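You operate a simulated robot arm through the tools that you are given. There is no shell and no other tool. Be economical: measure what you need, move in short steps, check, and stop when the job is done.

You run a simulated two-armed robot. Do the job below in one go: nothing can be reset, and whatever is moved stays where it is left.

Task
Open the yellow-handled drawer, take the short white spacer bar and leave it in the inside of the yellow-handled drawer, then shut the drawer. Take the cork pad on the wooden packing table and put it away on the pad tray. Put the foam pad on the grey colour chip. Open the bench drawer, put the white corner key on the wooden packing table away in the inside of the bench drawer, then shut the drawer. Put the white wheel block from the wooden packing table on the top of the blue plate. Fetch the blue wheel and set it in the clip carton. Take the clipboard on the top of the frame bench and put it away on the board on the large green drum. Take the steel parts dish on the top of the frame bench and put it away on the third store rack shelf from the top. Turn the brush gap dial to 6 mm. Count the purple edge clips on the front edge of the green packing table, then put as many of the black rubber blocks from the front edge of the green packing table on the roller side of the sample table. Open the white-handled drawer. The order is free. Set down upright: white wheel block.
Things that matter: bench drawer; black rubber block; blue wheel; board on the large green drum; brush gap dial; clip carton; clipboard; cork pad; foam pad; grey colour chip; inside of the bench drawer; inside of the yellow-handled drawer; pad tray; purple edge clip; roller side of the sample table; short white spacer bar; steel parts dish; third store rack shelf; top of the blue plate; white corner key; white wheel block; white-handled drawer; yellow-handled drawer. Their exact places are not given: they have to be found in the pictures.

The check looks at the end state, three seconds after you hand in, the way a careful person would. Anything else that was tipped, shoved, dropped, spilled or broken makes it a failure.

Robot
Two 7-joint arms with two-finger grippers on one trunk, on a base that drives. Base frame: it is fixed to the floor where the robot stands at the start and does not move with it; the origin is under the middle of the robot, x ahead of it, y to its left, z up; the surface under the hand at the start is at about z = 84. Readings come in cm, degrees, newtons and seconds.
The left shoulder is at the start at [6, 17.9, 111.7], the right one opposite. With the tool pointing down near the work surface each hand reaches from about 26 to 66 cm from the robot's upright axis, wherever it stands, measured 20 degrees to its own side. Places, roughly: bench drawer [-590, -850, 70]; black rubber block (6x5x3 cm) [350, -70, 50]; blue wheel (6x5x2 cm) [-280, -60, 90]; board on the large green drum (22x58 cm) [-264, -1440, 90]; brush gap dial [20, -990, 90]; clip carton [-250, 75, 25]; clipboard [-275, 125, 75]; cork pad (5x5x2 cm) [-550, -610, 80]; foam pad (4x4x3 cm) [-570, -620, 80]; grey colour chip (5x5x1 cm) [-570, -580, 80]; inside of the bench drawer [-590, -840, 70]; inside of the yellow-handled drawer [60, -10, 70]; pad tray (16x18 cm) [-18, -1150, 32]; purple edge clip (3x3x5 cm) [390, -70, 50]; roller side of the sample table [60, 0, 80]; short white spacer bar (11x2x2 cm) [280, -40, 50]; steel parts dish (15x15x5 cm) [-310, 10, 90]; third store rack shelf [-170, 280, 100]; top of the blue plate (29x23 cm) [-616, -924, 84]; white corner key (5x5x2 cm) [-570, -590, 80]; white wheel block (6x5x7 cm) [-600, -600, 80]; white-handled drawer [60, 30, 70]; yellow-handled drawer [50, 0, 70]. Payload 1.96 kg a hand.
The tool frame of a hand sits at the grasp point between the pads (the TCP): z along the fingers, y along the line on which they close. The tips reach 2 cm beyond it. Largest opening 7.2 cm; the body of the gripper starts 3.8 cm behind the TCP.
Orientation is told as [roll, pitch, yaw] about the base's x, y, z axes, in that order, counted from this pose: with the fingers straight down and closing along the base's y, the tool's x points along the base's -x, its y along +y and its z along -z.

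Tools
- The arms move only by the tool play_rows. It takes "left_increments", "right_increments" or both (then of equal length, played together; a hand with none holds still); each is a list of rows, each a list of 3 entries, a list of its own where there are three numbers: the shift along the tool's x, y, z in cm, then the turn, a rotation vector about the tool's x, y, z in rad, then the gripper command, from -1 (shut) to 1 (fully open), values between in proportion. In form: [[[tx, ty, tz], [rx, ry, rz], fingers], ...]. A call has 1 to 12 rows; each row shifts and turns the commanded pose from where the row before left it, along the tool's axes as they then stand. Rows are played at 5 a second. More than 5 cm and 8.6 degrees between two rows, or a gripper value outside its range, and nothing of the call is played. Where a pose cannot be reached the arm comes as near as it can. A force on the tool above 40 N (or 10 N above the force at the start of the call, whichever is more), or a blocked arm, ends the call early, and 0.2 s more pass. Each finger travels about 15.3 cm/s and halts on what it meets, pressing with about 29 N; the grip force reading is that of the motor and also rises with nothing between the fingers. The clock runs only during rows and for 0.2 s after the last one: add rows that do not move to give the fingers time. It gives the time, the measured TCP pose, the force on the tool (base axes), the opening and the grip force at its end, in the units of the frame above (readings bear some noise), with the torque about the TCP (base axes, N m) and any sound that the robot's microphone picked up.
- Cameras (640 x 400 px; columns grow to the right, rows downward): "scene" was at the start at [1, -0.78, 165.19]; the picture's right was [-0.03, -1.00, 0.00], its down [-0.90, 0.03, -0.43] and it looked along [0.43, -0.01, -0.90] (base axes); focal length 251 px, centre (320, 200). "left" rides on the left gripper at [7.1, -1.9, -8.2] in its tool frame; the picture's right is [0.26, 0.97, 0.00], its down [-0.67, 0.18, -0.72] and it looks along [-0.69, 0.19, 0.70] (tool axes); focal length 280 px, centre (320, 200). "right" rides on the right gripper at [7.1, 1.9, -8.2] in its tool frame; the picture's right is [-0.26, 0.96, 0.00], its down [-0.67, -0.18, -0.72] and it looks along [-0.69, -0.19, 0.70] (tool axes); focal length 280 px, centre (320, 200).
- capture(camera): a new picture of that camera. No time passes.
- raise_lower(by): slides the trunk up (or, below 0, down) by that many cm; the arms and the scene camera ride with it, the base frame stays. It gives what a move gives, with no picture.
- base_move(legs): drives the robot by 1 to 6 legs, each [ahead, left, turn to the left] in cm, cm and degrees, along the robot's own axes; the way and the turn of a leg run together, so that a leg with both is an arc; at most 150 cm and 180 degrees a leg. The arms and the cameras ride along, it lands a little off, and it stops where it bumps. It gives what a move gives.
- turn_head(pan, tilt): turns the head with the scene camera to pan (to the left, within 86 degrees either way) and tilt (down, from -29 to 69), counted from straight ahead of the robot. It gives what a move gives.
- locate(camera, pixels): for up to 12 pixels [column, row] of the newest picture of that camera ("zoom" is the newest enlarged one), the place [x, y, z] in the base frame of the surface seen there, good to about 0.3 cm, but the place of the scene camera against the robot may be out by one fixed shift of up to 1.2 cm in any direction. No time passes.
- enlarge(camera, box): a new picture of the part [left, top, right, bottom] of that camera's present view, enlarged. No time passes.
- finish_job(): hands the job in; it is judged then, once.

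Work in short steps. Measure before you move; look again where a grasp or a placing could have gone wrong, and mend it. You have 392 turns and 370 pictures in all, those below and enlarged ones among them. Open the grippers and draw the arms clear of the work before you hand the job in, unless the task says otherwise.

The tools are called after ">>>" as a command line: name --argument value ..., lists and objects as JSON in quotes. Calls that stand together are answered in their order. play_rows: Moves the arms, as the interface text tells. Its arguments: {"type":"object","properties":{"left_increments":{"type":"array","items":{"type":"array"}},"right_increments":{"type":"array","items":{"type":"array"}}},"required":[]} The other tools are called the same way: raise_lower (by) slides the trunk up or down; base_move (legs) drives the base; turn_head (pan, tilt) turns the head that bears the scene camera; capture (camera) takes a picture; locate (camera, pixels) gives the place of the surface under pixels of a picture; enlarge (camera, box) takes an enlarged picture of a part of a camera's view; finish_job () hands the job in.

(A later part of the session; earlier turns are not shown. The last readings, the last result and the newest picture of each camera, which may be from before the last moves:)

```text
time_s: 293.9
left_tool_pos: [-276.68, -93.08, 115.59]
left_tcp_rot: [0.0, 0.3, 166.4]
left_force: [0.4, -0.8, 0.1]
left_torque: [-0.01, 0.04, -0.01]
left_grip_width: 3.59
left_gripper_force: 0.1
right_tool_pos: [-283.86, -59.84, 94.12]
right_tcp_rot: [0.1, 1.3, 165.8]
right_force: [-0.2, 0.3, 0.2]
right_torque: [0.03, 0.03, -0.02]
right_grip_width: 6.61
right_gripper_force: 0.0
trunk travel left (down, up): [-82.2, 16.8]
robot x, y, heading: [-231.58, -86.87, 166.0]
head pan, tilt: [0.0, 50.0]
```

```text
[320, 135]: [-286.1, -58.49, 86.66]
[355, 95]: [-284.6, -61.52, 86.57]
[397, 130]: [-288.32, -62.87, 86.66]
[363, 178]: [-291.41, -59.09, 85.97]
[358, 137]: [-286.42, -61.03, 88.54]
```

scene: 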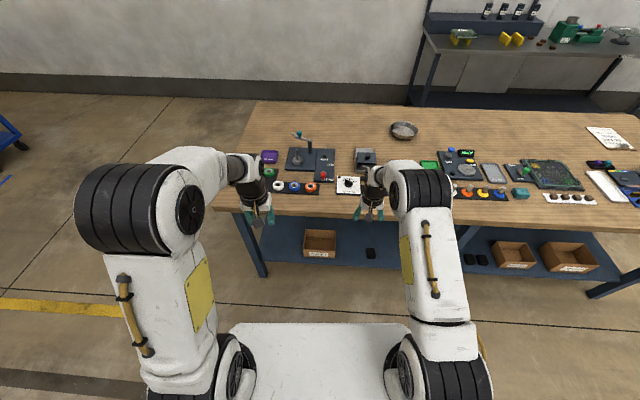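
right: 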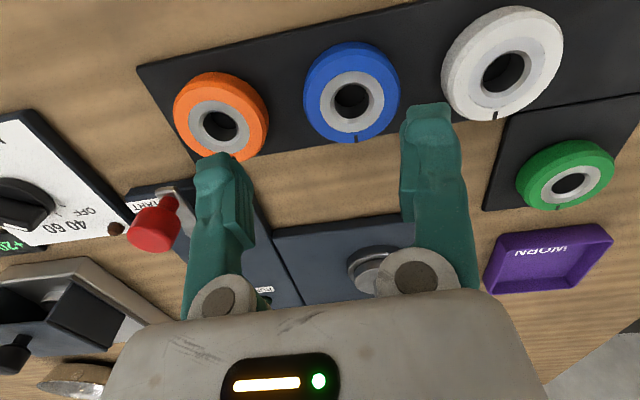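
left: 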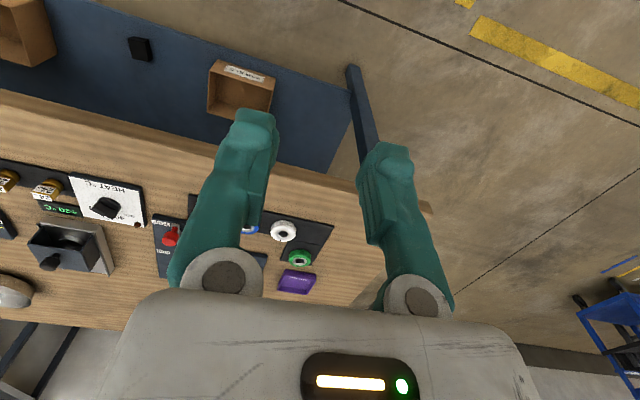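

>>> locate --camera "right" --pixels '[[310, 95], [348, 60], [395, 95], [355, 136], [328, 125], [375, 65]]'

```text
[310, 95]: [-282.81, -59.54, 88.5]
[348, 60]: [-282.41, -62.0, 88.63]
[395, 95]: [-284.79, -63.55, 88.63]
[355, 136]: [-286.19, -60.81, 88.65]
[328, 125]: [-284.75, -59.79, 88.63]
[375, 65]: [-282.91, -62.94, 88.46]
```

>>> play_rows --right_increments '[[[0.2, 1.66, 0], [0, 0, 0], 0.83], [[0, 0, 2.7], [0, 0, 0], 0.83], [[0, 0, 2.7], [0, 0, 0], 0.83], [[0, 0, 0], [0, 0, 0], 0.83], [[0, 0, 0], [0, 0, 0], -1], [[0, 0, 0], [0, 0, 0], -1], [[0, 0, 0], [0, 0, 0], -1]]'

>>> capture --camera "right"

```text
time_s: 295.5
left_tool_pos: [-277.03, -93.05, 115.49]
left_tcp_rot: [0.0, 0.6, 166.4]
left_force: [1.4, 0.0, -0.7]
left_torque: [-0.02, 0.0, -0.02]
left_grip_width: 3.58
left_gripper_force: 0.1
right_tool_pos: [-284.43, -61.48, 88.56]
right_tcp_rot: [0.1, 1.5, 165.7]
right_force: [0.1, 0.3, -0.6]
right_torque: [0.01, 0.02, -0.04]
right_grip_width: 4.88
right_gripper_force: 29.0
trunk travel left (down, up): [-82.2, 16.8]
robot x, y, heading: [-231.39, -87.1, 166.2]
head pan, tilt: [0.0, 50.0]
```

```text
282 pictures are left
```

right: 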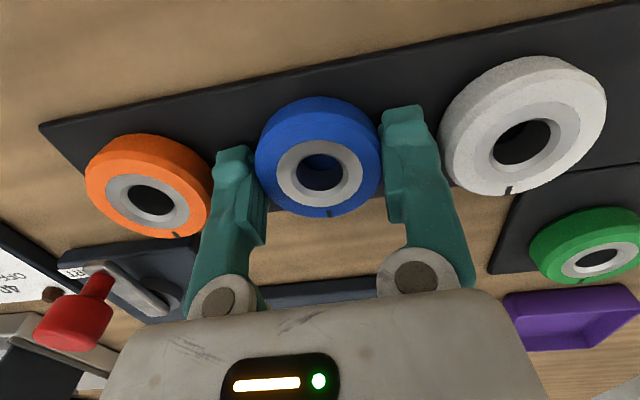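

Gripped (4.9 cm). Lift, back off and drive along to the carton.

>>> play_rows --right_increments '[[[0, 0, -4], [0, 0, 0], -1], [[0, 0, -4], [0, 0, 0], -1], [[0, 0, -4], [0, 0, 0], -1]]'

>>> base_move --legs '[[-30, 0, 0], [0, -135, 0]]'

>>> turn_head --pan -10 --tilt 45

>>> capture --camera "scene"

```text
time_s: 296.3
left_tool_pos: [-277.07, -93.03, 115.46]
left_tcp_rot: [0.0, 0.5, 166.4]
left_force: [1.4, 0.4, 0.5]
left_torque: [0.0, -0.02, -0.01]
left_grip_width: 3.63
left_gripper_force: 0.1
right_tool_pos: [-284.35, -61.58, 100.49]
right_tcp_rot: [-0.1, 1.6, 165.7]
right_force: [-0.2, 1.0, 0.7]
right_torque: [0.01, -0.01, -0.01]
right_grip_width: 4.87
right_gripper_force: 28.5
trunk travel left (down, up): [-82.2, 16.8]
robot x, y, heading: [-231.3, -87.18, 166.1]
head pan, tilt: [0.0, 50.0]
```

```text
time_s: 304.8
left_tool_pos: [-215.43, 31.92, 115.43]
left_tcp_rot: [-0.1, 0.6, 167.0]
left_force: [0.7, -0.1, -0.2]
left_torque: [-0.01, 0.0, 0.0]
left_grip_width: 3.61
left_gripper_force: 0.1
right_tool_pos: [-223.02, 63.35, 100.35]
right_tcp_rot: [-0.1, 1.6, 166.2]
right_force: [0.2, 0.2, 0.2]
right_torque: [0.0, 0.0, 0.02]
right_grip_width: 4.79
right_gripper_force: 28.5
trunk travel left (down, up): [-82.2, 16.8]
robot x, y, heading: [-169.76, 38.19, 166.9]
head pan, tilt: [0.0, 50.0]
```

```text
time_s: 305.5
left_tool_pos: [-215.42, 32.0, 115.46]
left_tcp_rot: [-0.2, 0.6, 166.9]
left_force: [0.4, 0.2, -0.5]
left_torque: [0.04, 0.02, 0.0]
left_grip_width: 3.6
left_gripper_force: 0.0
right_tool_pos: [-222.92, 63.46, 100.37]
right_tcp_rot: [0.0, 1.6, 166.2]
right_force: [-0.5, -0.4, -0.2]
right_torque: [-0.02, 0.0, 0.03]
right_grip_width: 4.83
right_gripper_force: 28.7
trunk travel left (down, up): [-82.2, 16.8]
robot x, y, heading: [-169.92, 38.33, 166.7]
head pan, tilt: [-10.0, 45.0]
```

```text
281 pictures are left
```

scene: 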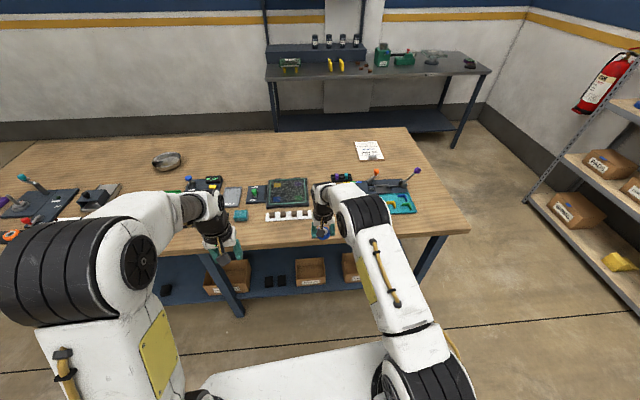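

>>> enlarge --camera "scene" --box '[190, 230, 390, 330]'

>>> locate --camera "zoom" --pixels '[[330, 165], [432, 160], [430, 115], [335, 110], [380, 140], [335, 200], [432, 195], [260, 185], [380, 60], [380, 100], [300, 30], [540, 30]]'

```text
3.20 times, centred on (290, 280) of scene
```

zoom: 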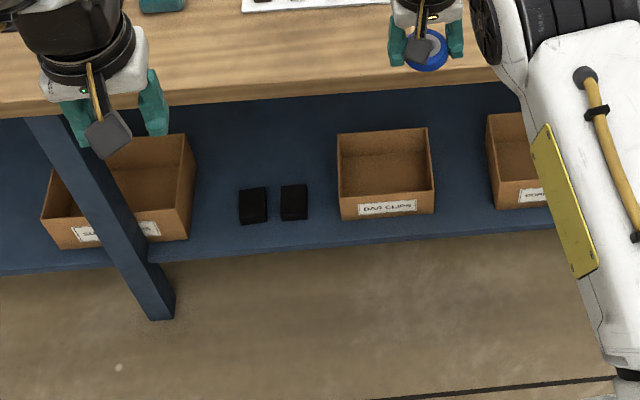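

```text
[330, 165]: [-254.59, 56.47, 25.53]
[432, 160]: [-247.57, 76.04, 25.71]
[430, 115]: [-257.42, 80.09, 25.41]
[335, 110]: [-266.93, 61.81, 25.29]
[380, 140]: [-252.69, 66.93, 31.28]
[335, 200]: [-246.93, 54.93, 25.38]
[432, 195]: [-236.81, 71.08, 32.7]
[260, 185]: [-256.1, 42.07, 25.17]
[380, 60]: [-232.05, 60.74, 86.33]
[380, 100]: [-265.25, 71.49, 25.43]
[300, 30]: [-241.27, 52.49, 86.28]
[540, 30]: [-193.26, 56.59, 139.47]
```

>>> locate --camera "zoom" --pixels '[[342, 198], [432, 191], [343, 216], [432, 211], [341, 136], [425, 131], [385, 180], [360, 185], [410, 182], [385, 150], [385, 208], [380, 89]]'

```text
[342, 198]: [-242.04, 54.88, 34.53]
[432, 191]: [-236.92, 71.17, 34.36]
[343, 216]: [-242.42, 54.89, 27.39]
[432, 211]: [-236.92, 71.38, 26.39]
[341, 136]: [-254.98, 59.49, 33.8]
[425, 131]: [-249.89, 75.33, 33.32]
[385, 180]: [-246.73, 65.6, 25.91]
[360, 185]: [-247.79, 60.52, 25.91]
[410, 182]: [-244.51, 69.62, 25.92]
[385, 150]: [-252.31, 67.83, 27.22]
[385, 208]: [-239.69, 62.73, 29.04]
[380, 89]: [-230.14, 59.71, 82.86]
```

Carton opening centre ≈ [-246,65.2], rim z 34.5, 17 cm inside the table's front edge. I align (heading 162), pull the left arm back, and tilt the right hand forward by 60°.

>>> base_move --legs '[[-8, 0, -4.7], [0, 10, 0]]'

>>> play_rows --right_increments '[[[0, 0, 0], [0, -0.131, 0], -1], [[0, 0, 0], [0, -0.131, 0], -1], [[0, 0, 0], [0, -0.131, 0], -1], [[0, 0, 0], [0, -0.131, 0], -1], [[0, 0, 0], [0, -0.131, 0], -1], [[0, 0, 0], [0, -0.131, 0], -1], [[0, 0, 0], [0, -0.131, 0], -1], [[0, 0, 0], [0, -0.131, 0], -1]]' --left_increments '[[[4, 0, 0], [0, 0, 0], 0], [[4, 0, 0], [0, 0, 0], 0], [[4, 0, 0], [0, 0, 0], 0], [[2, 0, 0], [0, 0, 0], 0], [[0, 0, 0], [0, 0, 0], 0], [[0, 0, 0], [0, 0, 0], 0], [[0, 0, 0], [0, 0, 0], 0], [[0, 0, 0], [0, 0, 0], 0]]'

>>> raise_lower --by -40

>>> capture --camera "scene"

>>> capture --camera "right"

```text
time_s: 307.3
left_tool_pos: [-211.13, 24.15, 115.56]
left_tcp_rot: [0.1, 0.6, 162.2]
left_force: [0.2, 1.3, -0.2]
left_torque: [0.0, -0.02, 0.02]
left_grip_width: 3.62
left_gripper_force: 0.0
right_tool_pos: [-215.96, 55.98, 100.43]
right_tcp_rot: [0.1, 1.5, 161.4]
right_force: [-0.1, -0.3, 0.8]
right_torque: [-0.04, 0.02, 0.03]
right_grip_width: 4.8
right_gripper_force: 29.0
trunk travel left (down, up): [-82.2, 16.8]
robot x, y, heading: [-164.78, 27.0, 162.0]
head pan, tilt: [-10.0, 45.0]
```

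```text
time_s: 309.1
left_tool_pos: [-197.86, 19.88, 115.59]
left_tcp_rot: [0.0, 0.5, 162.1]
left_force: [-1.0, 1.1, 0.3]
left_torque: [-0.04, -0.03, -0.03]
left_grip_width: 3.59
left_gripper_force: 0.0
right_tool_pos: [-216.19, 55.97, 100.49]
right_tcp_rot: [0.0, -58.6, 161.4]
right_force: [-0.2, -0.4, 0.0]
right_torque: [-0.01, 0.01, 0.01]
right_grip_width: 4.81
right_gripper_force: 28.8
trunk travel left (down, up): [-82.2, 16.8]
robot x, y, heading: [-165.05, 26.54, 161.9]
head pan, tilt: [-10.0, 45.0]
```

```text
time_s: 312.9
left_tool_pos: [-197.78, 19.83, 75.64]
left_tcp_rot: [0.0, 0.6, 162.1]
left_force: [-0.8, -0.6, -0.8]
left_torque: [0.0, -0.01, -0.04]
left_grip_width: 3.59
left_gripper_force: 0.2
right_tool_pos: [-216.14, 55.99, 60.43]
right_tcp_rot: [0.1, -58.5, 161.4]
right_force: [-0.4, -0.4, 0.3]
right_torque: [-0.03, 0.0, -0.02]
right_grip_width: 4.82
right_gripper_force: 28.8
trunk travel left (down, up): [-42.2, 56.8]
robot x, y, heading: [-165.54, 26.61, 162.0]
head pan, tilt: [-10.0, 45.0]
```

```text
279 pictures are left
```

scene: 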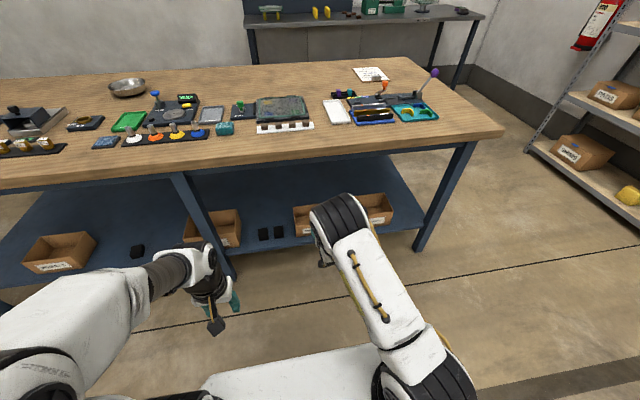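

```text
278 pictures are left
```

right: 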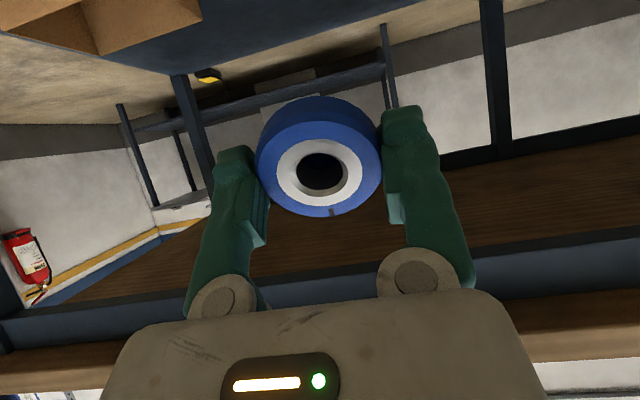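

>>> locate --camera "scene" --pixels '[[335, 205], [320, 215], [350, 197], [325, 250], [375, 280], [310, 165], [310, 180], [405, 160]]'

```text
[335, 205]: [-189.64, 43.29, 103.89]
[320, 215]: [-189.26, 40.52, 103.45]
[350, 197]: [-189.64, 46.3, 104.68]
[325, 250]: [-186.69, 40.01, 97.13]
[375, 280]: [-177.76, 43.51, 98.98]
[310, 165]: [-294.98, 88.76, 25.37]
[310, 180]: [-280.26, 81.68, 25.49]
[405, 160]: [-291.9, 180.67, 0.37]
```

Elbow stays outside the table edge. Lower 19 cm, check, and drive in 29 cm.

>>> raise_lower --by -19

>>> base_move --legs '[[16, 0, 0]]'

>>> capture --camera "right"

>>> capture --camera "scene"

```text
time_s: 315.0
left_tool_pos: [-197.68, 19.91, 56.68]
left_tcp_rot: [0.0, 0.6, 162.2]
left_force: [-0.1, -0.9, 0.1]
left_torque: [0.0, 0.01, -0.01]
left_grip_width: 3.6
left_gripper_force: 0.0
right_tool_pos: [-216.26, 55.98, 41.4]
right_tcp_rot: [0.2, -58.5, 161.4]
right_force: [-0.1, 0.1, -0.4]
right_torque: [0.0, -0.01, 0.02]
right_grip_width: 4.82
right_gripper_force: 29.2
trunk travel left (down, up): [-23.2, 75.8]
robot x, y, heading: [-165.2, 26.4, 161.7]
head pan, tilt: [-10.0, 45.0]
```

```text
time_s: 316.4
left_tool_pos: [-213.12, 25.01, 56.63]
left_tcp_rot: [0.0, 0.6, 161.7]
left_force: [0.3, 0.3, 0.4]
left_torque: [0.02, 0.03, -0.02]
left_grip_width: 3.6
left_gripper_force: 0.0
right_tool_pos: [-231.06, 61.23, 41.39]
right_tcp_rot: [0.1, -58.6, 161.0]
right_force: [0.4, 0.0, 0.2]
right_torque: [0.06, 0.0, -0.02]
right_grip_width: 4.8
right_gripper_force: 29.2
trunk travel left (down, up): [-23.2, 75.8]
robot x, y, heading: [-180.47, 31.33, 161.6]
head pan, tilt: [-10.0, 45.0]
```

```text
277 pictures are left
```

right: 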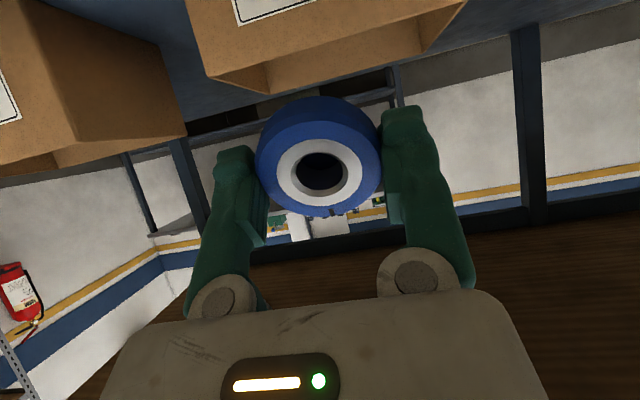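

```text
276 pictures are left
```

scene: 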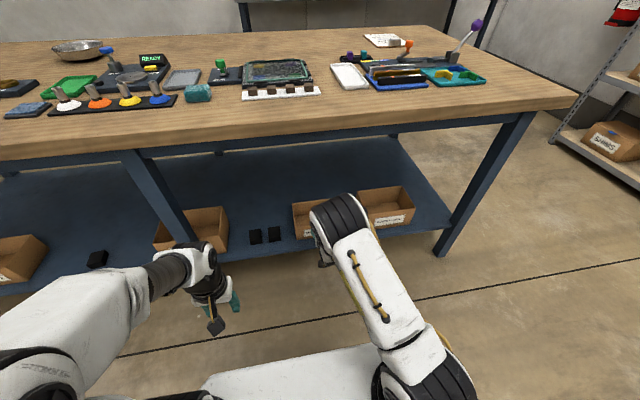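

Wheel clears the rim and is centred; drive 13 cm further.

>>> base_move --legs '[[13, 0, 0]]'

>>> capture --camera "right"

>>> capture --camera "scene"

```text
time_s: 317.7
left_tool_pos: [-224.99, 28.97, 56.73]
left_tcp_rot: [0.0, 0.6, 161.5]
left_force: [0.1, -0.2, 0.1]
left_torque: [0.0, -0.01, 0.0]
left_grip_width: 3.62
left_gripper_force: 0.1
right_tool_pos: [-243.0, 65.38, 41.41]
right_tcp_rot: [0.1, -58.6, 160.9]
right_force: [-0.1, 0.6, 0.5]
right_torque: [-0.01, 0.01, 0.01]
right_grip_width: 4.8
right_gripper_force: 28.9
trunk travel left (down, up): [-23.2, 75.8]
robot x, y, heading: [-192.09, 35.22, 161.6]
head pan, tilt: [-10.0, 45.0]
```

```text
275 pictures are left
```

right: 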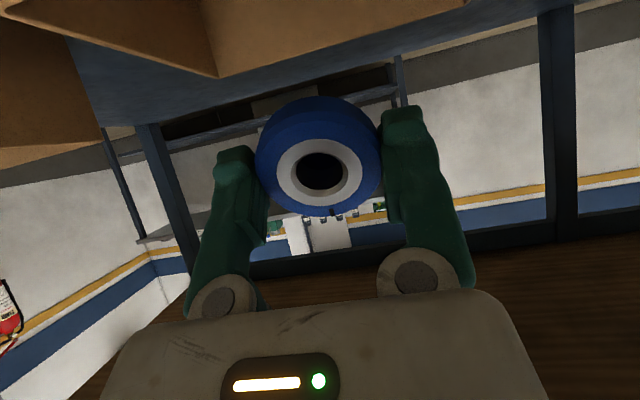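

```text
274 pictures are left
```

scene: 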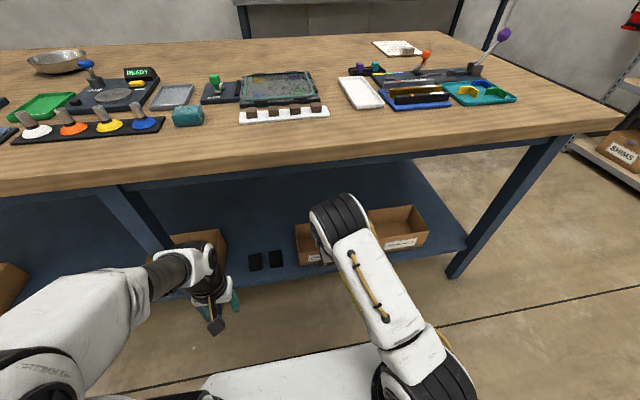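

TCP is 4 cm behind the front rim. Lower 2 cm and release.

>>> raise_lower --by -2.5

>>> play_rows --right_increments '[[[0, 0, 0], [0, 0, 0], 0.4], [[0, 0, 0], [0, 0, 0], 1], [[0, 0, 0], [0, 0, 0], 1], [[0, 0, 0], [0, 0, 0], 1], [[0, 0, 0], [0, 0, 0], 1]]'

>>> capture --camera "right"

```text
time_s: 318.4
left_tool_pos: [-224.84, 29.04, 54.21]
left_tcp_rot: [-0.1, 0.6, 161.6]
left_force: [-0.1, -0.3, 0.4]
left_torque: [-0.02, 0.02, -0.03]
left_grip_width: 3.59
left_gripper_force: 0.1
right_tool_pos: [-242.92, 65.33, 38.98]
right_tcp_rot: [0.1, -58.4, 160.9]
right_force: [-0.2, 0.0, -0.7]
right_torque: [0.01, -0.03, -0.02]
right_grip_width: 4.81
right_gripper_force: 29.6
trunk travel left (down, up): [-20.7, 78.3]
robot x, y, heading: [-192.41, 35.58, 161.4]
head pan, tilt: [-10.0, 45.0]
```

```text
time_s: 319.6
left_tool_pos: [-225.01, 29.04, 54.08]
left_tcp_rot: [0.0, 0.6, 161.6]
left_force: [0.1, -0.2, 1.3]
left_torque: [0.01, 0.02, 0.0]
left_grip_width: 3.59
left_gripper_force: 0.0
right_tool_pos: [-242.9, 65.19, 39.03]
right_tcp_rot: [0.1, -58.5, 161.0]
right_force: [-0.2, 0.3, 0.3]
right_torque: [-0.01, 0.0, -0.01]
right_grip_width: 7.18
right_gripper_force: 0.1
trunk travel left (down, up): [-20.7, 78.3]
robot x, y, heading: [-192.67, 35.21, 161.8]
head pan, tilt: [-10.0, 45.0]
```

```text
273 pictures are left
```

right: 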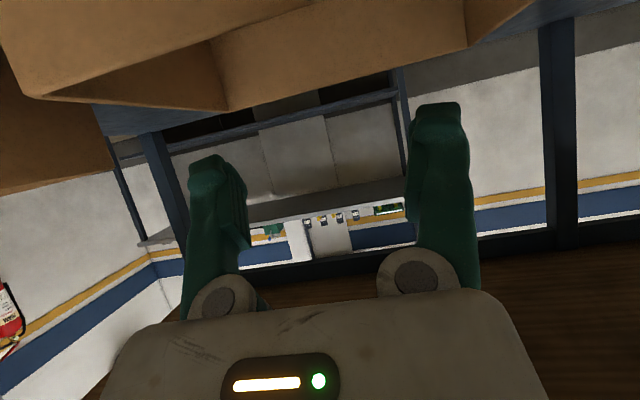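

Released. Raise a little, back out and check the carton.

>>> raise_lower --by 3

>>> base_move --legs '[[-42, 0, 0]]'

>>> raise_lower --by 40

>>> enlarge --camera "scene" --box '[220, 180, 420, 305]'

>>> capture --camera "right"

```text
time_s: 320.4
left_tool_pos: [-224.92, 29.07, 57.14]
left_tcp_rot: [0.0, 0.7, 161.6]
left_force: [-1.0, -0.1, 0.4]
left_torque: [0.01, 0.02, -0.01]
left_grip_width: 3.61
left_gripper_force: 0.0
right_tool_pos: [-243.03, 65.38, 41.86]
right_tcp_rot: [0.1, -58.5, 160.9]
right_force: [0.0, -0.1, -0.9]
right_torque: [-0.02, 0.0, 0.01]
right_grip_width: 7.2
right_gripper_force: 0.1
trunk travel left (down, up): [-23.7, 75.3]
robot x, y, heading: [-192.13, 36.08, 161.6]
head pan, tilt: [-10.0, 45.0]
```

```text
time_s: 322.9
left_tool_pos: [-184.72, 15.74, 57.18]
left_tcp_rot: [0.0, 0.6, 161.3]
left_force: [0.4, 0.0, -0.6]
left_torque: [0.03, 0.0, 0.0]
left_grip_width: 3.6
left_gripper_force: 0.1
right_tool_pos: [-202.62, 52.17, 41.91]
right_tcp_rot: [0.1, -58.5, 160.6]
right_force: [-0.3, 0.5, 0.4]
right_torque: [-0.03, 0.02, -0.02]
right_grip_width: 7.2
right_gripper_force: 0.0
trunk travel left (down, up): [-23.7, 75.3]
robot x, y, heading: [-152.07, 21.99, 161.4]
head pan, tilt: [-10.0, 45.0]
```

```text
time_s: 326.8
left_tool_pos: [-184.89, 15.71, 97.2]
left_tcp_rot: [0.0, 0.6, 161.3]
left_force: [0.9, -0.3, 0.2]
left_torque: [0.02, -0.02, 0.0]
left_grip_width: 3.57
left_gripper_force: 0.1
right_tool_pos: [-202.49, 52.21, 81.82]
right_tcp_rot: [0.2, -58.5, 160.6]
right_force: [-0.1, 0.3, 0.5]
right_torque: [0.01, 0.0, -0.01]
right_grip_width: 7.18
right_gripper_force: 0.0
trunk travel left (down, up): [-63.7, 35.3]
robot x, y, heading: [-152.14, 21.93, 161.4]
head pan, tilt: [-10.0, 45.0]
```

```text
3.20 times, centred on (320, 242) of scene
```

zoom: 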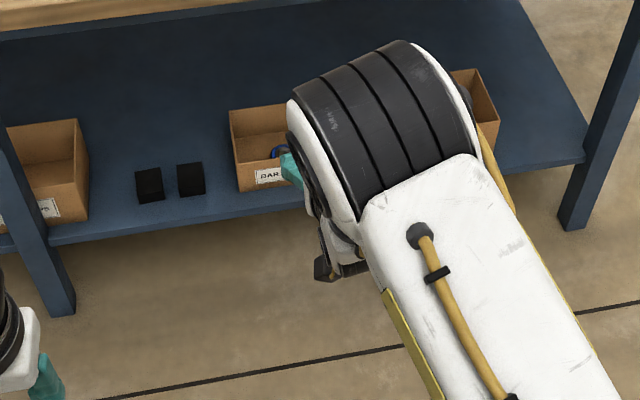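

```text
271 pictures are left
```

right: 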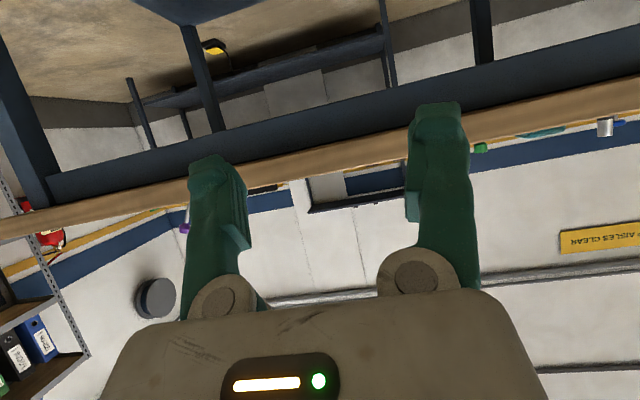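

The blue wheel is visible in the carton. Now the dish: look at where it stands and whether there's room behind the bench.

>>> turn_head --pan 10 --tilt 28

>>> capture --camera "scene"

>>> enlarge --camera "scene" --box '[100, 100, 420, 300]'

```text
time_s: 327.6
left_tool_pos: [-184.73, 15.72, 97.26]
left_tcp_rot: [-0.1, 0.6, 161.3]
left_force: [0.3, 0.0, 0.4]
left_torque: [-0.01, -0.04, 0.04]
left_grip_width: 3.6
left_gripper_force: 0.1
right_tool_pos: [-202.63, 52.09, 81.94]
right_tcp_rot: [0.1, -58.5, 160.6]
right_force: [-0.1, -0.2, 0.8]
right_torque: [0.01, 0.0, -0.04]
right_grip_width: 7.2
right_gripper_force: 0.0
trunk travel left (down, up): [-63.7, 35.3]
robot x, y, heading: [-151.65, 22.02, 161.5]
head pan, tilt: [10.0, 28.0]
```

```text
270 pictures are left
```

scene: 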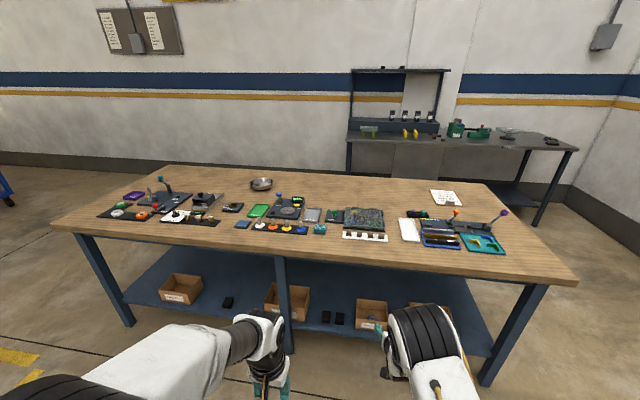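

```text
2.00 times, centred on (260, 200) of scene
```

zoom: 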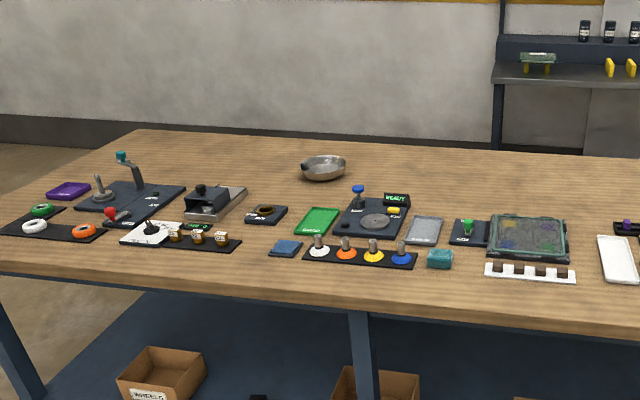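

>>> locate --camera "scene" --pixels '[[262, 184], [262, 192], [170, 166], [500, 185], [350, 172], [330, 160], [350, 205], [160, 155], [550, 195], [55, 225], [575, 280], [445, 196]]'

>>> locate --camera "zoom" --pixels '[[304, 165], [346, 165], [325, 156], [325, 182], [325, 172], [320, 145], [440, 141], [140, 133]]'

```text
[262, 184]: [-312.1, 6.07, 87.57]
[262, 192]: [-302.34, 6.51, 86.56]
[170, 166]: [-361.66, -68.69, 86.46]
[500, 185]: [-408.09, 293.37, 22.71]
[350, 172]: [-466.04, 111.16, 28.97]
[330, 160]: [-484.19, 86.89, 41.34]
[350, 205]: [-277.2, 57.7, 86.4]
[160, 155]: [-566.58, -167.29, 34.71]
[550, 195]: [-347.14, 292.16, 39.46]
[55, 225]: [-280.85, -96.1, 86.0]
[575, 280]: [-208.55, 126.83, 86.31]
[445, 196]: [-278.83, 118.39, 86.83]
```

```text
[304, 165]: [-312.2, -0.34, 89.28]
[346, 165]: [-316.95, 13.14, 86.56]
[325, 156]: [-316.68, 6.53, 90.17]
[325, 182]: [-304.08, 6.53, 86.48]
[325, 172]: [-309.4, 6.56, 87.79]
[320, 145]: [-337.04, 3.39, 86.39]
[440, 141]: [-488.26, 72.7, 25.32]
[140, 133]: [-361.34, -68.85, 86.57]
```

>>> locate --camera "scene" --pixels '[[350, 143], [575, 152], [450, 147], [540, 222], [490, 210], [348, 195], [345, 175]]'

>>> turn_head --pan -55 --tilt 28

>>> capture --camera "scene"

>>> enlarge --camera "scene" --box '[320, 40, 560, 300]'

```text
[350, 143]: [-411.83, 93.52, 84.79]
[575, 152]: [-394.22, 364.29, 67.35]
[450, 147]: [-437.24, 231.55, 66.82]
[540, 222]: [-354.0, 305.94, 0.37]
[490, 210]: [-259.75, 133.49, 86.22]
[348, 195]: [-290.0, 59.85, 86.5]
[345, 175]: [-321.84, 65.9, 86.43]
```

```text
time_s: 329.0
left_tool_pos: [-184.76, 15.7, 97.08]
left_tcp_rot: [-0.1, 0.6, 161.3]
left_force: [0.8, 1.0, 0.5]
left_torque: [0.03, 0.0, 0.0]
left_grip_width: 3.6
left_gripper_force: 0.0
right_tool_pos: [-202.56, 52.16, 81.92]
right_tcp_rot: [0.1, -58.5, 160.7]
right_force: [-0.9, 0.2, -0.3]
right_torque: [0.0, 0.02, -0.07]
right_grip_width: 7.18
right_gripper_force: 0.0
trunk travel left (down, up): [-63.7, 35.3]
robot x, y, heading: [-151.97, 22.11, 161.4]
head pan, tilt: [-55.0, 28.0]
```

```text
268 pictures are left
```

scene: 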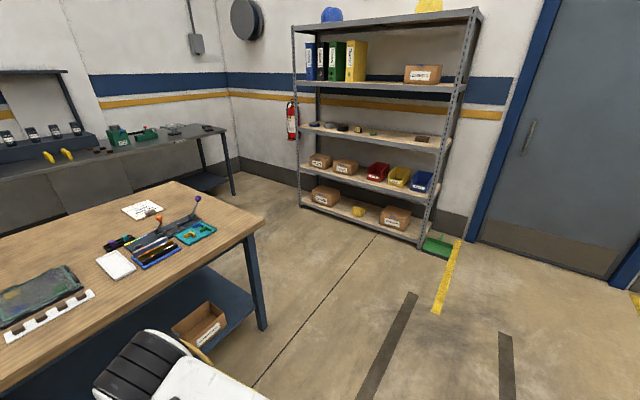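

```text
1.54 times, centred on (440, 170) of scene
```

zoom: 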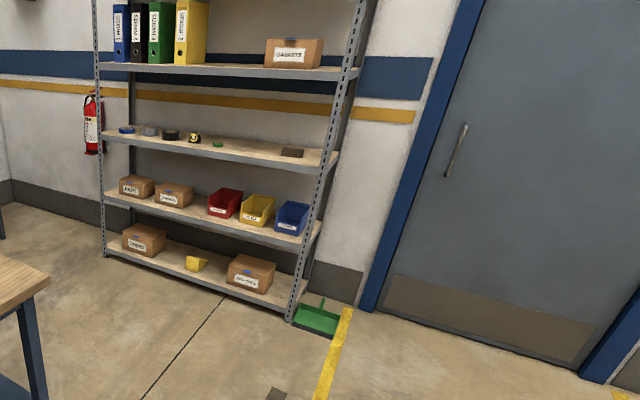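

>>> locate --camera "zoom" --pixels '[[105, 137], [330, 165], [215, 150], [250, 155], [265, 140], [330, 152], [250, 135], [128, 66], [340, 75], [290, 320], [105, 255], [110, 205]]'

>>> locate --camera "scene" --pixels '[[165, 185], [262, 222], [235, 195], [175, 262], [225, 130], [190, 210], [140, 210], [155, 203], [270, 330], [140, 158]]'

```text
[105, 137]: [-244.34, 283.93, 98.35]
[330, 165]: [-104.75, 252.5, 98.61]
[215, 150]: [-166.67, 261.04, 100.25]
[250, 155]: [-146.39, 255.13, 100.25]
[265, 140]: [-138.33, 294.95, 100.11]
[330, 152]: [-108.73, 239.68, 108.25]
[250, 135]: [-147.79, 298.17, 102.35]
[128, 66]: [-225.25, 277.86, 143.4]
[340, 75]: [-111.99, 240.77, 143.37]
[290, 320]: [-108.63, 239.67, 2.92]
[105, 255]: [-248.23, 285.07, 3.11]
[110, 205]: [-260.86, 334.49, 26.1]
```

```text
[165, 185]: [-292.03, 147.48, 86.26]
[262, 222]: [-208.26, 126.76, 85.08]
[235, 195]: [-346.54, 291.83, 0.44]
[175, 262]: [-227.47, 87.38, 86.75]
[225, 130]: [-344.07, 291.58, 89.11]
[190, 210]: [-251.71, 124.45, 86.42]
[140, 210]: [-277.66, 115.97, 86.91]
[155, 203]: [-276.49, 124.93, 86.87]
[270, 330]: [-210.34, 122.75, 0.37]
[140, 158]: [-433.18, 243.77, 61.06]
```

Third shelf surface z≈100, clearance to 143. The dish is reachable only from behind the bench; raise and drive around the bench's left end.

>>> raise_lower --by 28

>>> base_move --legs '[[0, 150, 0], [0, 58, 0], [150, 0, 0], [75, 0, 0]]'

>>> turn_head --pan -60 --tilt 30

>>> capture --camera "scene"

```text
time_s: 331.8
left_tool_pos: [-184.72, 15.62, 125.22]
left_tcp_rot: [0.1, 0.5, 161.3]
left_force: [-0.6, -0.3, 0.2]
left_torque: [0.02, -0.02, 0.01]
left_grip_width: 3.59
left_gripper_force: 0.0
right_tool_pos: [-202.51, 52.09, 109.89]
right_tcp_rot: [0.1, -58.4, 160.6]
right_force: [-0.4, 0.0, -0.2]
right_torque: [0.02, 0.0, 0.03]
right_grip_width: 7.19
right_gripper_force: 0.1
trunk travel left (down, up): [-91.7, 7.3]
robot x, y, heading: [-151.85, 22.09, 161.1]
head pan, tilt: [-55.0, 28.0]
```

```text
time_s: 352.8
left_tool_pos: [-462.39, -118.28, 125.21]
left_tcp_rot: [0.0, 0.5, 162.9]
left_force: [0.2, -0.8, -1.2]
left_torque: [-0.01, 0.0, -0.02]
left_grip_width: 3.6
left_gripper_force: 0.0
right_tool_pos: [-481.33, -82.59, 109.87]
right_tcp_rot: [0.1, -58.5, 162.3]
right_force: [0.6, 1.0, -0.2]
right_torque: [-0.04, -0.01, -0.02]
right_grip_width: 7.22
right_gripper_force: 0.1
trunk travel left (down, up): [-91.7, 7.3]
robot x, y, heading: [-430.15, -110.88, 162.8]
head pan, tilt: [-55.0, 28.0]
```

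```text
time_s: 353.5
left_tool_pos: [-462.4, -118.31, 125.18]
left_tcp_rot: [0.0, 0.7, 163.0]
left_force: [-0.5, -0.8, 0.0]
left_torque: [-0.02, 0.03, 0.02]
left_grip_width: 3.59
left_gripper_force: 0.0
right_tool_pos: [-481.37, -82.54, 109.9]
right_tcp_rot: [0.1, -58.5, 162.2]
right_force: [-0.3, -0.7, 0.4]
right_torque: [0.0, -0.01, 0.01]
right_grip_width: 7.19
right_gripper_force: 0.0
trunk travel left (down, up): [-91.7, 7.3]
robot x, y, heading: [-429.7, -111.08, 162.7]
head pan, tilt: [-60.0, 30.0]
```

```text
266 pictures are left
```

scene: 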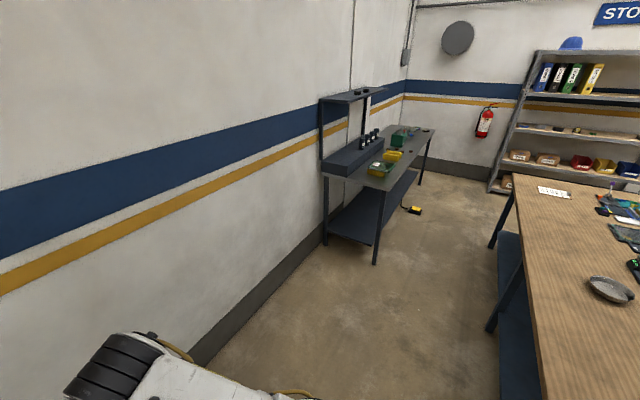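

Corridor is free. Turn clockwise to face the bench from behind (heading -18) and move along.

>>> base_move --legs '[[0, 0, -90], [0, 0, -90.7], [0, 120, 0]]'

>>> turn_head --pan 0 --tilt 45

>>> capture --camera "scene"

```text
time_s: 366.9
left_tool_pos: [-365.7, 7.3, 125.17]
left_tcp_rot: [0.0, 0.6, -16.1]
left_force: [0.2, 0.6, 0.7]
left_torque: [0.01, 0.0, 0.01]
left_grip_width: 3.59
left_gripper_force: 0.0
right_tool_pos: [-346.14, -28.16, 110.0]
right_tcp_rot: [0.1, -58.5, -16.8]
right_force: [-0.6, -0.2, 0.2]
right_torque: [-0.05, -0.04, 0.01]
right_grip_width: 7.21
right_gripper_force: 0.1
trunk travel left (down, up): [-91.7, 7.3]
robot x, y, heading: [-397.98, -0.17, -16.1]
head pan, tilt: [-60.0, 30.0]
```

```text
time_s: 368.2
left_tool_pos: [-365.61, 7.35, 125.25]
left_tcp_rot: [0.1, 0.6, -16.1]
left_force: [0.5, 0.2, 0.0]
left_torque: [-0.02, -0.01, -0.03]
left_grip_width: 3.59
left_gripper_force: 0.0
right_tool_pos: [-346.08, -28.08, 109.95]
right_tcp_rot: [0.1, -58.6, -16.8]
right_force: [0.9, 0.9, 0.8]
right_torque: [0.03, 0.01, 0.0]
right_grip_width: 7.21
right_gripper_force: 0.0
trunk travel left (down, up): [-91.7, 7.3]
robot x, y, heading: [-398.25, -0.39, -15.7]
head pan, tilt: [0.0, 45.0]
```

```text
265 pictures are left
```

scene: 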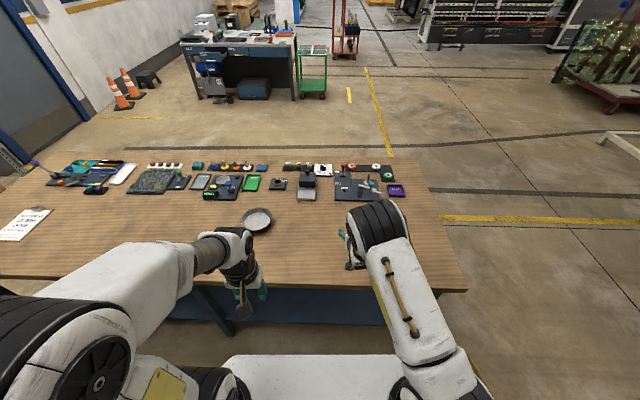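

Set the right hand to 45° pitch and roll it so it closes in the vertical plane, while moving the base left 42.

>>> play_rows --right_increments '[[[0, 0, 0], [0, 0.12, 0], 1], [[0, 0, 0], [0, 0.115, 0], 1]]'

>>> play_rows --right_increments '[[[0, 0, 0], [0, 0, -0.1428], 1], [[0, 0, 0], [0, 0, -0.1428], 1], [[0, 0, 0], [0, 0, -0.1428], 1], [[0, 0, 0], [0, 0, -0.1428], 1], [[0, 0, 0], [0, 0, -0.1428], 1], [[0, 0, 0], [0, 0, -0.1428], 1], [[0, 0, 0], [0, 0, -0.1428], 1], [[0, 0, 0], [0, 0, -0.1428], 1], [[0, 0, 0], [0, 0, -0.1428], 1], [[0, 0, 0], [0, 0, -0.1428], 1], [[0, 0, 0], [0, 0, -0.1428], 1]]'

>>> base_move --legs '[[0, 42, -2.3]]'

>>> capture --camera "right"

>>> capture --camera "scene"

```text
time_s: 368.8
left_tool_pos: [-365.61, 7.42, 125.08]
left_tcp_rot: [-0.1, 0.6, -16.1]
left_force: [0.3, -0.1, -0.8]
left_torque: [0.04, -0.04, -0.01]
left_grip_width: 3.6
left_gripper_force: 0.0
right_tool_pos: [-346.01, -28.0, 109.9]
right_tcp_rot: [0.0, -45.0, -16.8]
right_force: [-0.4, 0.4, -0.6]
right_torque: [0.03, 0.05, -0.02]
right_grip_width: 7.2
right_gripper_force: 0.1
trunk travel left (down, up): [-91.7, 7.3]
robot x, y, heading: [-398.06, -0.35, -16.1]
head pan, tilt: [0.0, 45.0]
```

```text
time_s: 371.2
left_tool_pos: [-365.51, 7.56, 125.19]
left_tcp_rot: [-0.1, 0.6, -16.1]
left_force: [-0.4, 0.8, -0.6]
left_torque: [0.01, 0.02, 0.03]
left_grip_width: 3.62
left_gripper_force: 0.0
right_tool_pos: [-346.22, -28.0, 110.06]
right_tcp_rot: [-44.9, 0.1, 73.4]
right_force: [0.0, -0.2, -0.6]
right_torque: [0.01, -0.02, -0.03]
right_grip_width: 7.2
right_gripper_force: 0.1
trunk travel left (down, up): [-91.7, 7.3]
robot x, y, heading: [-398.07, -0.31, -15.8]
head pan, tilt: [0.0, 45.0]
```

```text
time_s: 373.9
left_tool_pos: [-352.46, 46.09, 125.26]
left_tcp_rot: [-0.1, 0.6, -19.1]
left_force: [0.8, -0.4, -0.2]
left_torque: [-0.01, -0.03, -0.02]
left_grip_width: 3.6
left_gripper_force: 0.0
right_tool_pos: [-334.91, 9.65, 109.96]
right_tcp_rot: [-45.2, -0.1, 70.2]
right_force: [0.5, -0.1, -0.2]
right_torque: [-0.03, 0.0, 0.01]
right_grip_width: 7.19
right_gripper_force: 0.1
trunk travel left (down, up): [-91.7, 7.3]
robot x, y, heading: [-384.89, 40.42, -19.2]
head pan, tilt: [0.0, 45.0]
```

```text
264 pictures are left
```

right: 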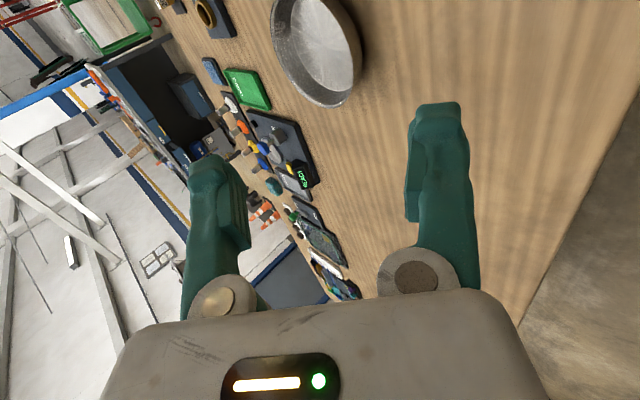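

```text
263 pictures are left
```

scene: 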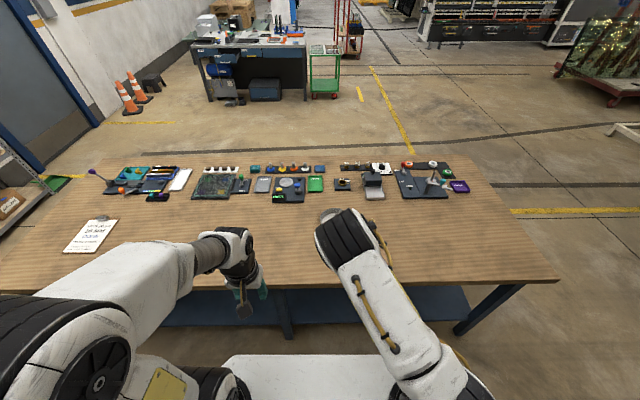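

>>> locate --camera "right" --pixels '[[359, 50], [350, 15], [345, 100], [300, 85], [273, 30], [320, 40], [362, 70], [310, 8], [335, 105], [410, 60]]'

```text
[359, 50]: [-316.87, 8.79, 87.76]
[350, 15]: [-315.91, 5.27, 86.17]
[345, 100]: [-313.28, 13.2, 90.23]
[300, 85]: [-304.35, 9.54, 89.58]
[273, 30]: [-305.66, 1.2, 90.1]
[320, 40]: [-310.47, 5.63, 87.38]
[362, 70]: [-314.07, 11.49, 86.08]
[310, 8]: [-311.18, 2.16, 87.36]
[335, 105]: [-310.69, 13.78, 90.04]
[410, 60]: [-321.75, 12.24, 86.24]
```

Dish: centre ≈ [-310.7,6.6], radius 7.3, rim z 90.2, steep wall. I steepen the hand to ~58° below horizontal and drive closer.

>>> play_rows --right_increments '[[[0, 0, 0], [-0.115, 0, 0], 0], [[0, 0, 0], [-0.115, 0, 0], 0]]'

>>> base_move --legs '[[12, 5, 0]]'

>>> capture --camera "right"

```text
time_s: 374.4
left_tool_pos: [-352.42, 46.15, 125.2]
left_tcp_rot: [0.0, 0.6, -19.1]
left_force: [0.3, -0.4, -0.6]
left_torque: [0.02, -0.01, 0.01]
left_grip_width: 3.6
left_gripper_force: 0.1
right_tool_pos: [-334.77, 9.58, 109.86]
right_tcp_rot: [-31.8, -0.1, 70.2]
right_force: [0.4, -0.2, 0.2]
right_torque: [0.01, -0.02, 0.0]
right_grip_width: 3.63
right_gripper_force: 0.1
trunk travel left (down, up): [-91.7, 7.3]
robot x, y, heading: [-385.18, 40.5, -18.9]
head pan, tilt: [0.0, 45.0]
```

```text
time_s: 375.7
left_tool_pos: [-339.76, 47.3, 125.22]
left_tcp_rot: [0.0, 0.5, -19.0]
left_force: [-0.2, -0.1, 0.4]
left_torque: [0.03, 0.01, 0.0]
left_grip_width: 3.62
left_gripper_force: 0.1
right_tool_pos: [-322.27, 10.8, 110.13]
right_tcp_rot: [-32.0, -0.1, 70.2]
right_force: [0.3, -0.3, -0.4]
right_torque: [-0.02, -0.01, 0.03]
right_grip_width: 3.6
right_gripper_force: 0.0
trunk travel left (down, up): [-91.7, 7.3]
robot x, y, heading: [-372.46, 41.09, -19.2]
head pan, tilt: [0.0, 45.0]
```

```text
262 pictures are left
```

right: 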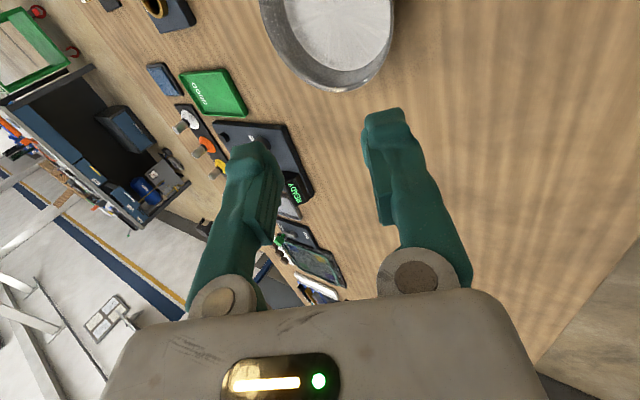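

>>> play_rows --right_increments '[[[0.2, 2, 3.8], [0, 0, 0], 0], [[0, 2, 3.8], [0, 0, 0], 0], [[0, 1.9, 3.7], [0, 0, 0], 0]]'

>>> capture --camera "right"

```text
time_s: 376.5
left_tool_pos: [-339.47, 47.26, 125.24]
left_tcp_rot: [0.0, 0.6, -19.2]
left_force: [0.3, 0.0, -0.4]
left_torque: [0.02, -0.01, -0.02]
left_grip_width: 3.59
left_gripper_force: 0.0
right_tool_pos: [-321.27, 10.25, 97.39]
right_tcp_rot: [-31.8, -0.1, 70.2]
right_force: [0.2, -0.3, 0.3]
right_torque: [-0.03, 0.0, 0.01]
right_grip_width: 3.59
right_gripper_force: 0.2
trunk travel left (down, up): [-91.7, 7.3]
robot x, y, heading: [-372.59, 41.18, -19.1]
head pan, tilt: [0.0, 45.0]
```

```text
261 pictures are left
```

right: 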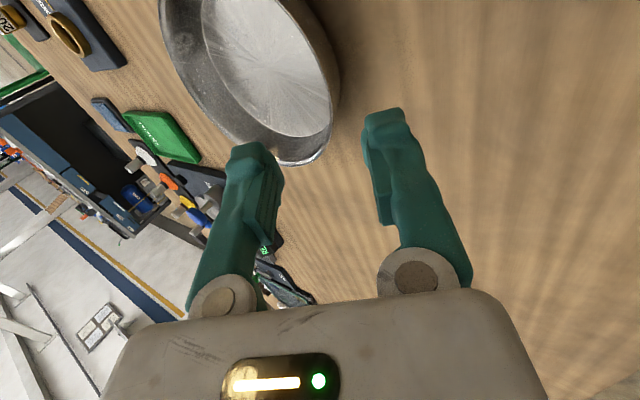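

>>> locate --camera "right" --pixels '[[333, 60], [334, 100], [328, 130], [338, 85], [310, 20], [300, 160], [265, 150], [170, 50], [195, 100]]'

```text
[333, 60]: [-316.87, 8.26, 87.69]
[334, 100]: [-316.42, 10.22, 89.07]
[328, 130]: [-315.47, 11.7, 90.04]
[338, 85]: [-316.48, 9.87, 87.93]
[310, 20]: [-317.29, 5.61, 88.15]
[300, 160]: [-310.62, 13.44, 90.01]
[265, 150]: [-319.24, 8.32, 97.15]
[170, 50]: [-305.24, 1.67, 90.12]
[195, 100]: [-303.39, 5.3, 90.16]
```

Rim aligned within 0.3 cm. Advance 8.4 cm and close.

>>> play_rows --right_increments '[[[-0.2, 0.1, 3], [0, 0, 0], 0], [[0, 0, 3], [0, 0, 0], 0], [[0, 0, 2.4], [0, 0, 0], 0], [[0, 0, 0], [0, 0, 0], -1], [[0, 0, 0], [0, 0, 0], -1], [[0, 0, 0], [0, 0, 0], -1]]'

>>> capture --camera "right"

```text
time_s: 377.9
left_tool_pos: [-339.65, 47.18, 125.2]
left_tcp_rot: [0.0, 0.7, -19.2]
left_force: [0.5, 0.3, 0.4]
left_torque: [0.04, 0.03, -0.01]
left_grip_width: 3.62
left_gripper_force: 0.0
right_tool_pos: [-317.31, 8.93, 90.26]
right_tcp_rot: [-31.9, 0.0, 70.2]
right_force: [0.3, -0.2, 0.9]
right_torque: [0.06, 0.13, -0.06]
right_grip_width: 0.58
right_gripper_force: 29.0
trunk travel left (down, up): [-91.7, 7.3]
robot x, y, heading: [-372.29, 41.34, -19.1]
head pan, tilt: [0.0, 45.0]
```

```text
260 pictures are left
```

right: 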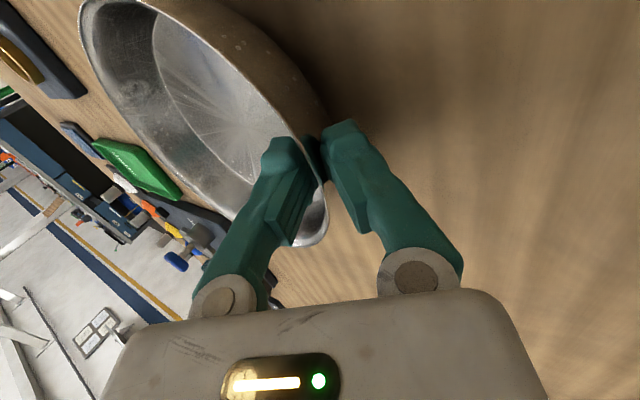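

Rim pinched (0.6 cm). Lift by the trunk and check.

>>> raise_lower --by 7

>>> capture --camera "right"

```text
time_s: 379.0
left_tool_pos: [-339.48, 47.08, 132.13]
left_tcp_rot: [0.0, 0.6, -19.2]
left_force: [0.0, -0.4, -0.5]
left_torque: [-0.02, 0.0, 0.01]
left_grip_width: 3.61
left_gripper_force: 0.1
right_tool_pos: [-317.31, 9.01, 97.14]
right_tcp_rot: [-31.8, 0.0, 70.2]
right_force: [0.3, -0.6, -2.4]
right_torque: [0.05, 0.23, 0.04]
right_grip_width: 0.62
right_gripper_force: 29.2
trunk travel left (down, up): [-98.7, 0.3]
robot x, y, heading: [-372.21, 41.27, -19.3]
head pan, tilt: [0.0, 45.0]
```

```text
259 pictures are left
```

right: 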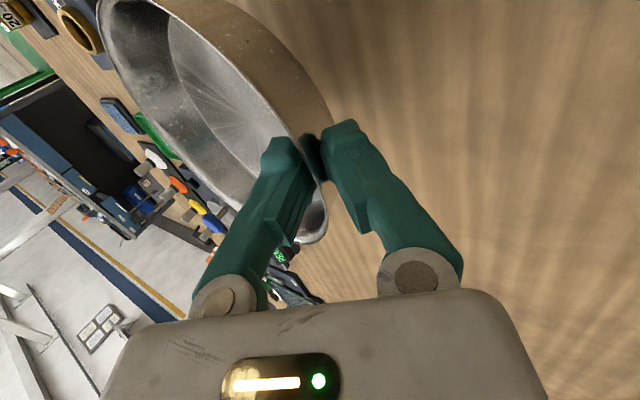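

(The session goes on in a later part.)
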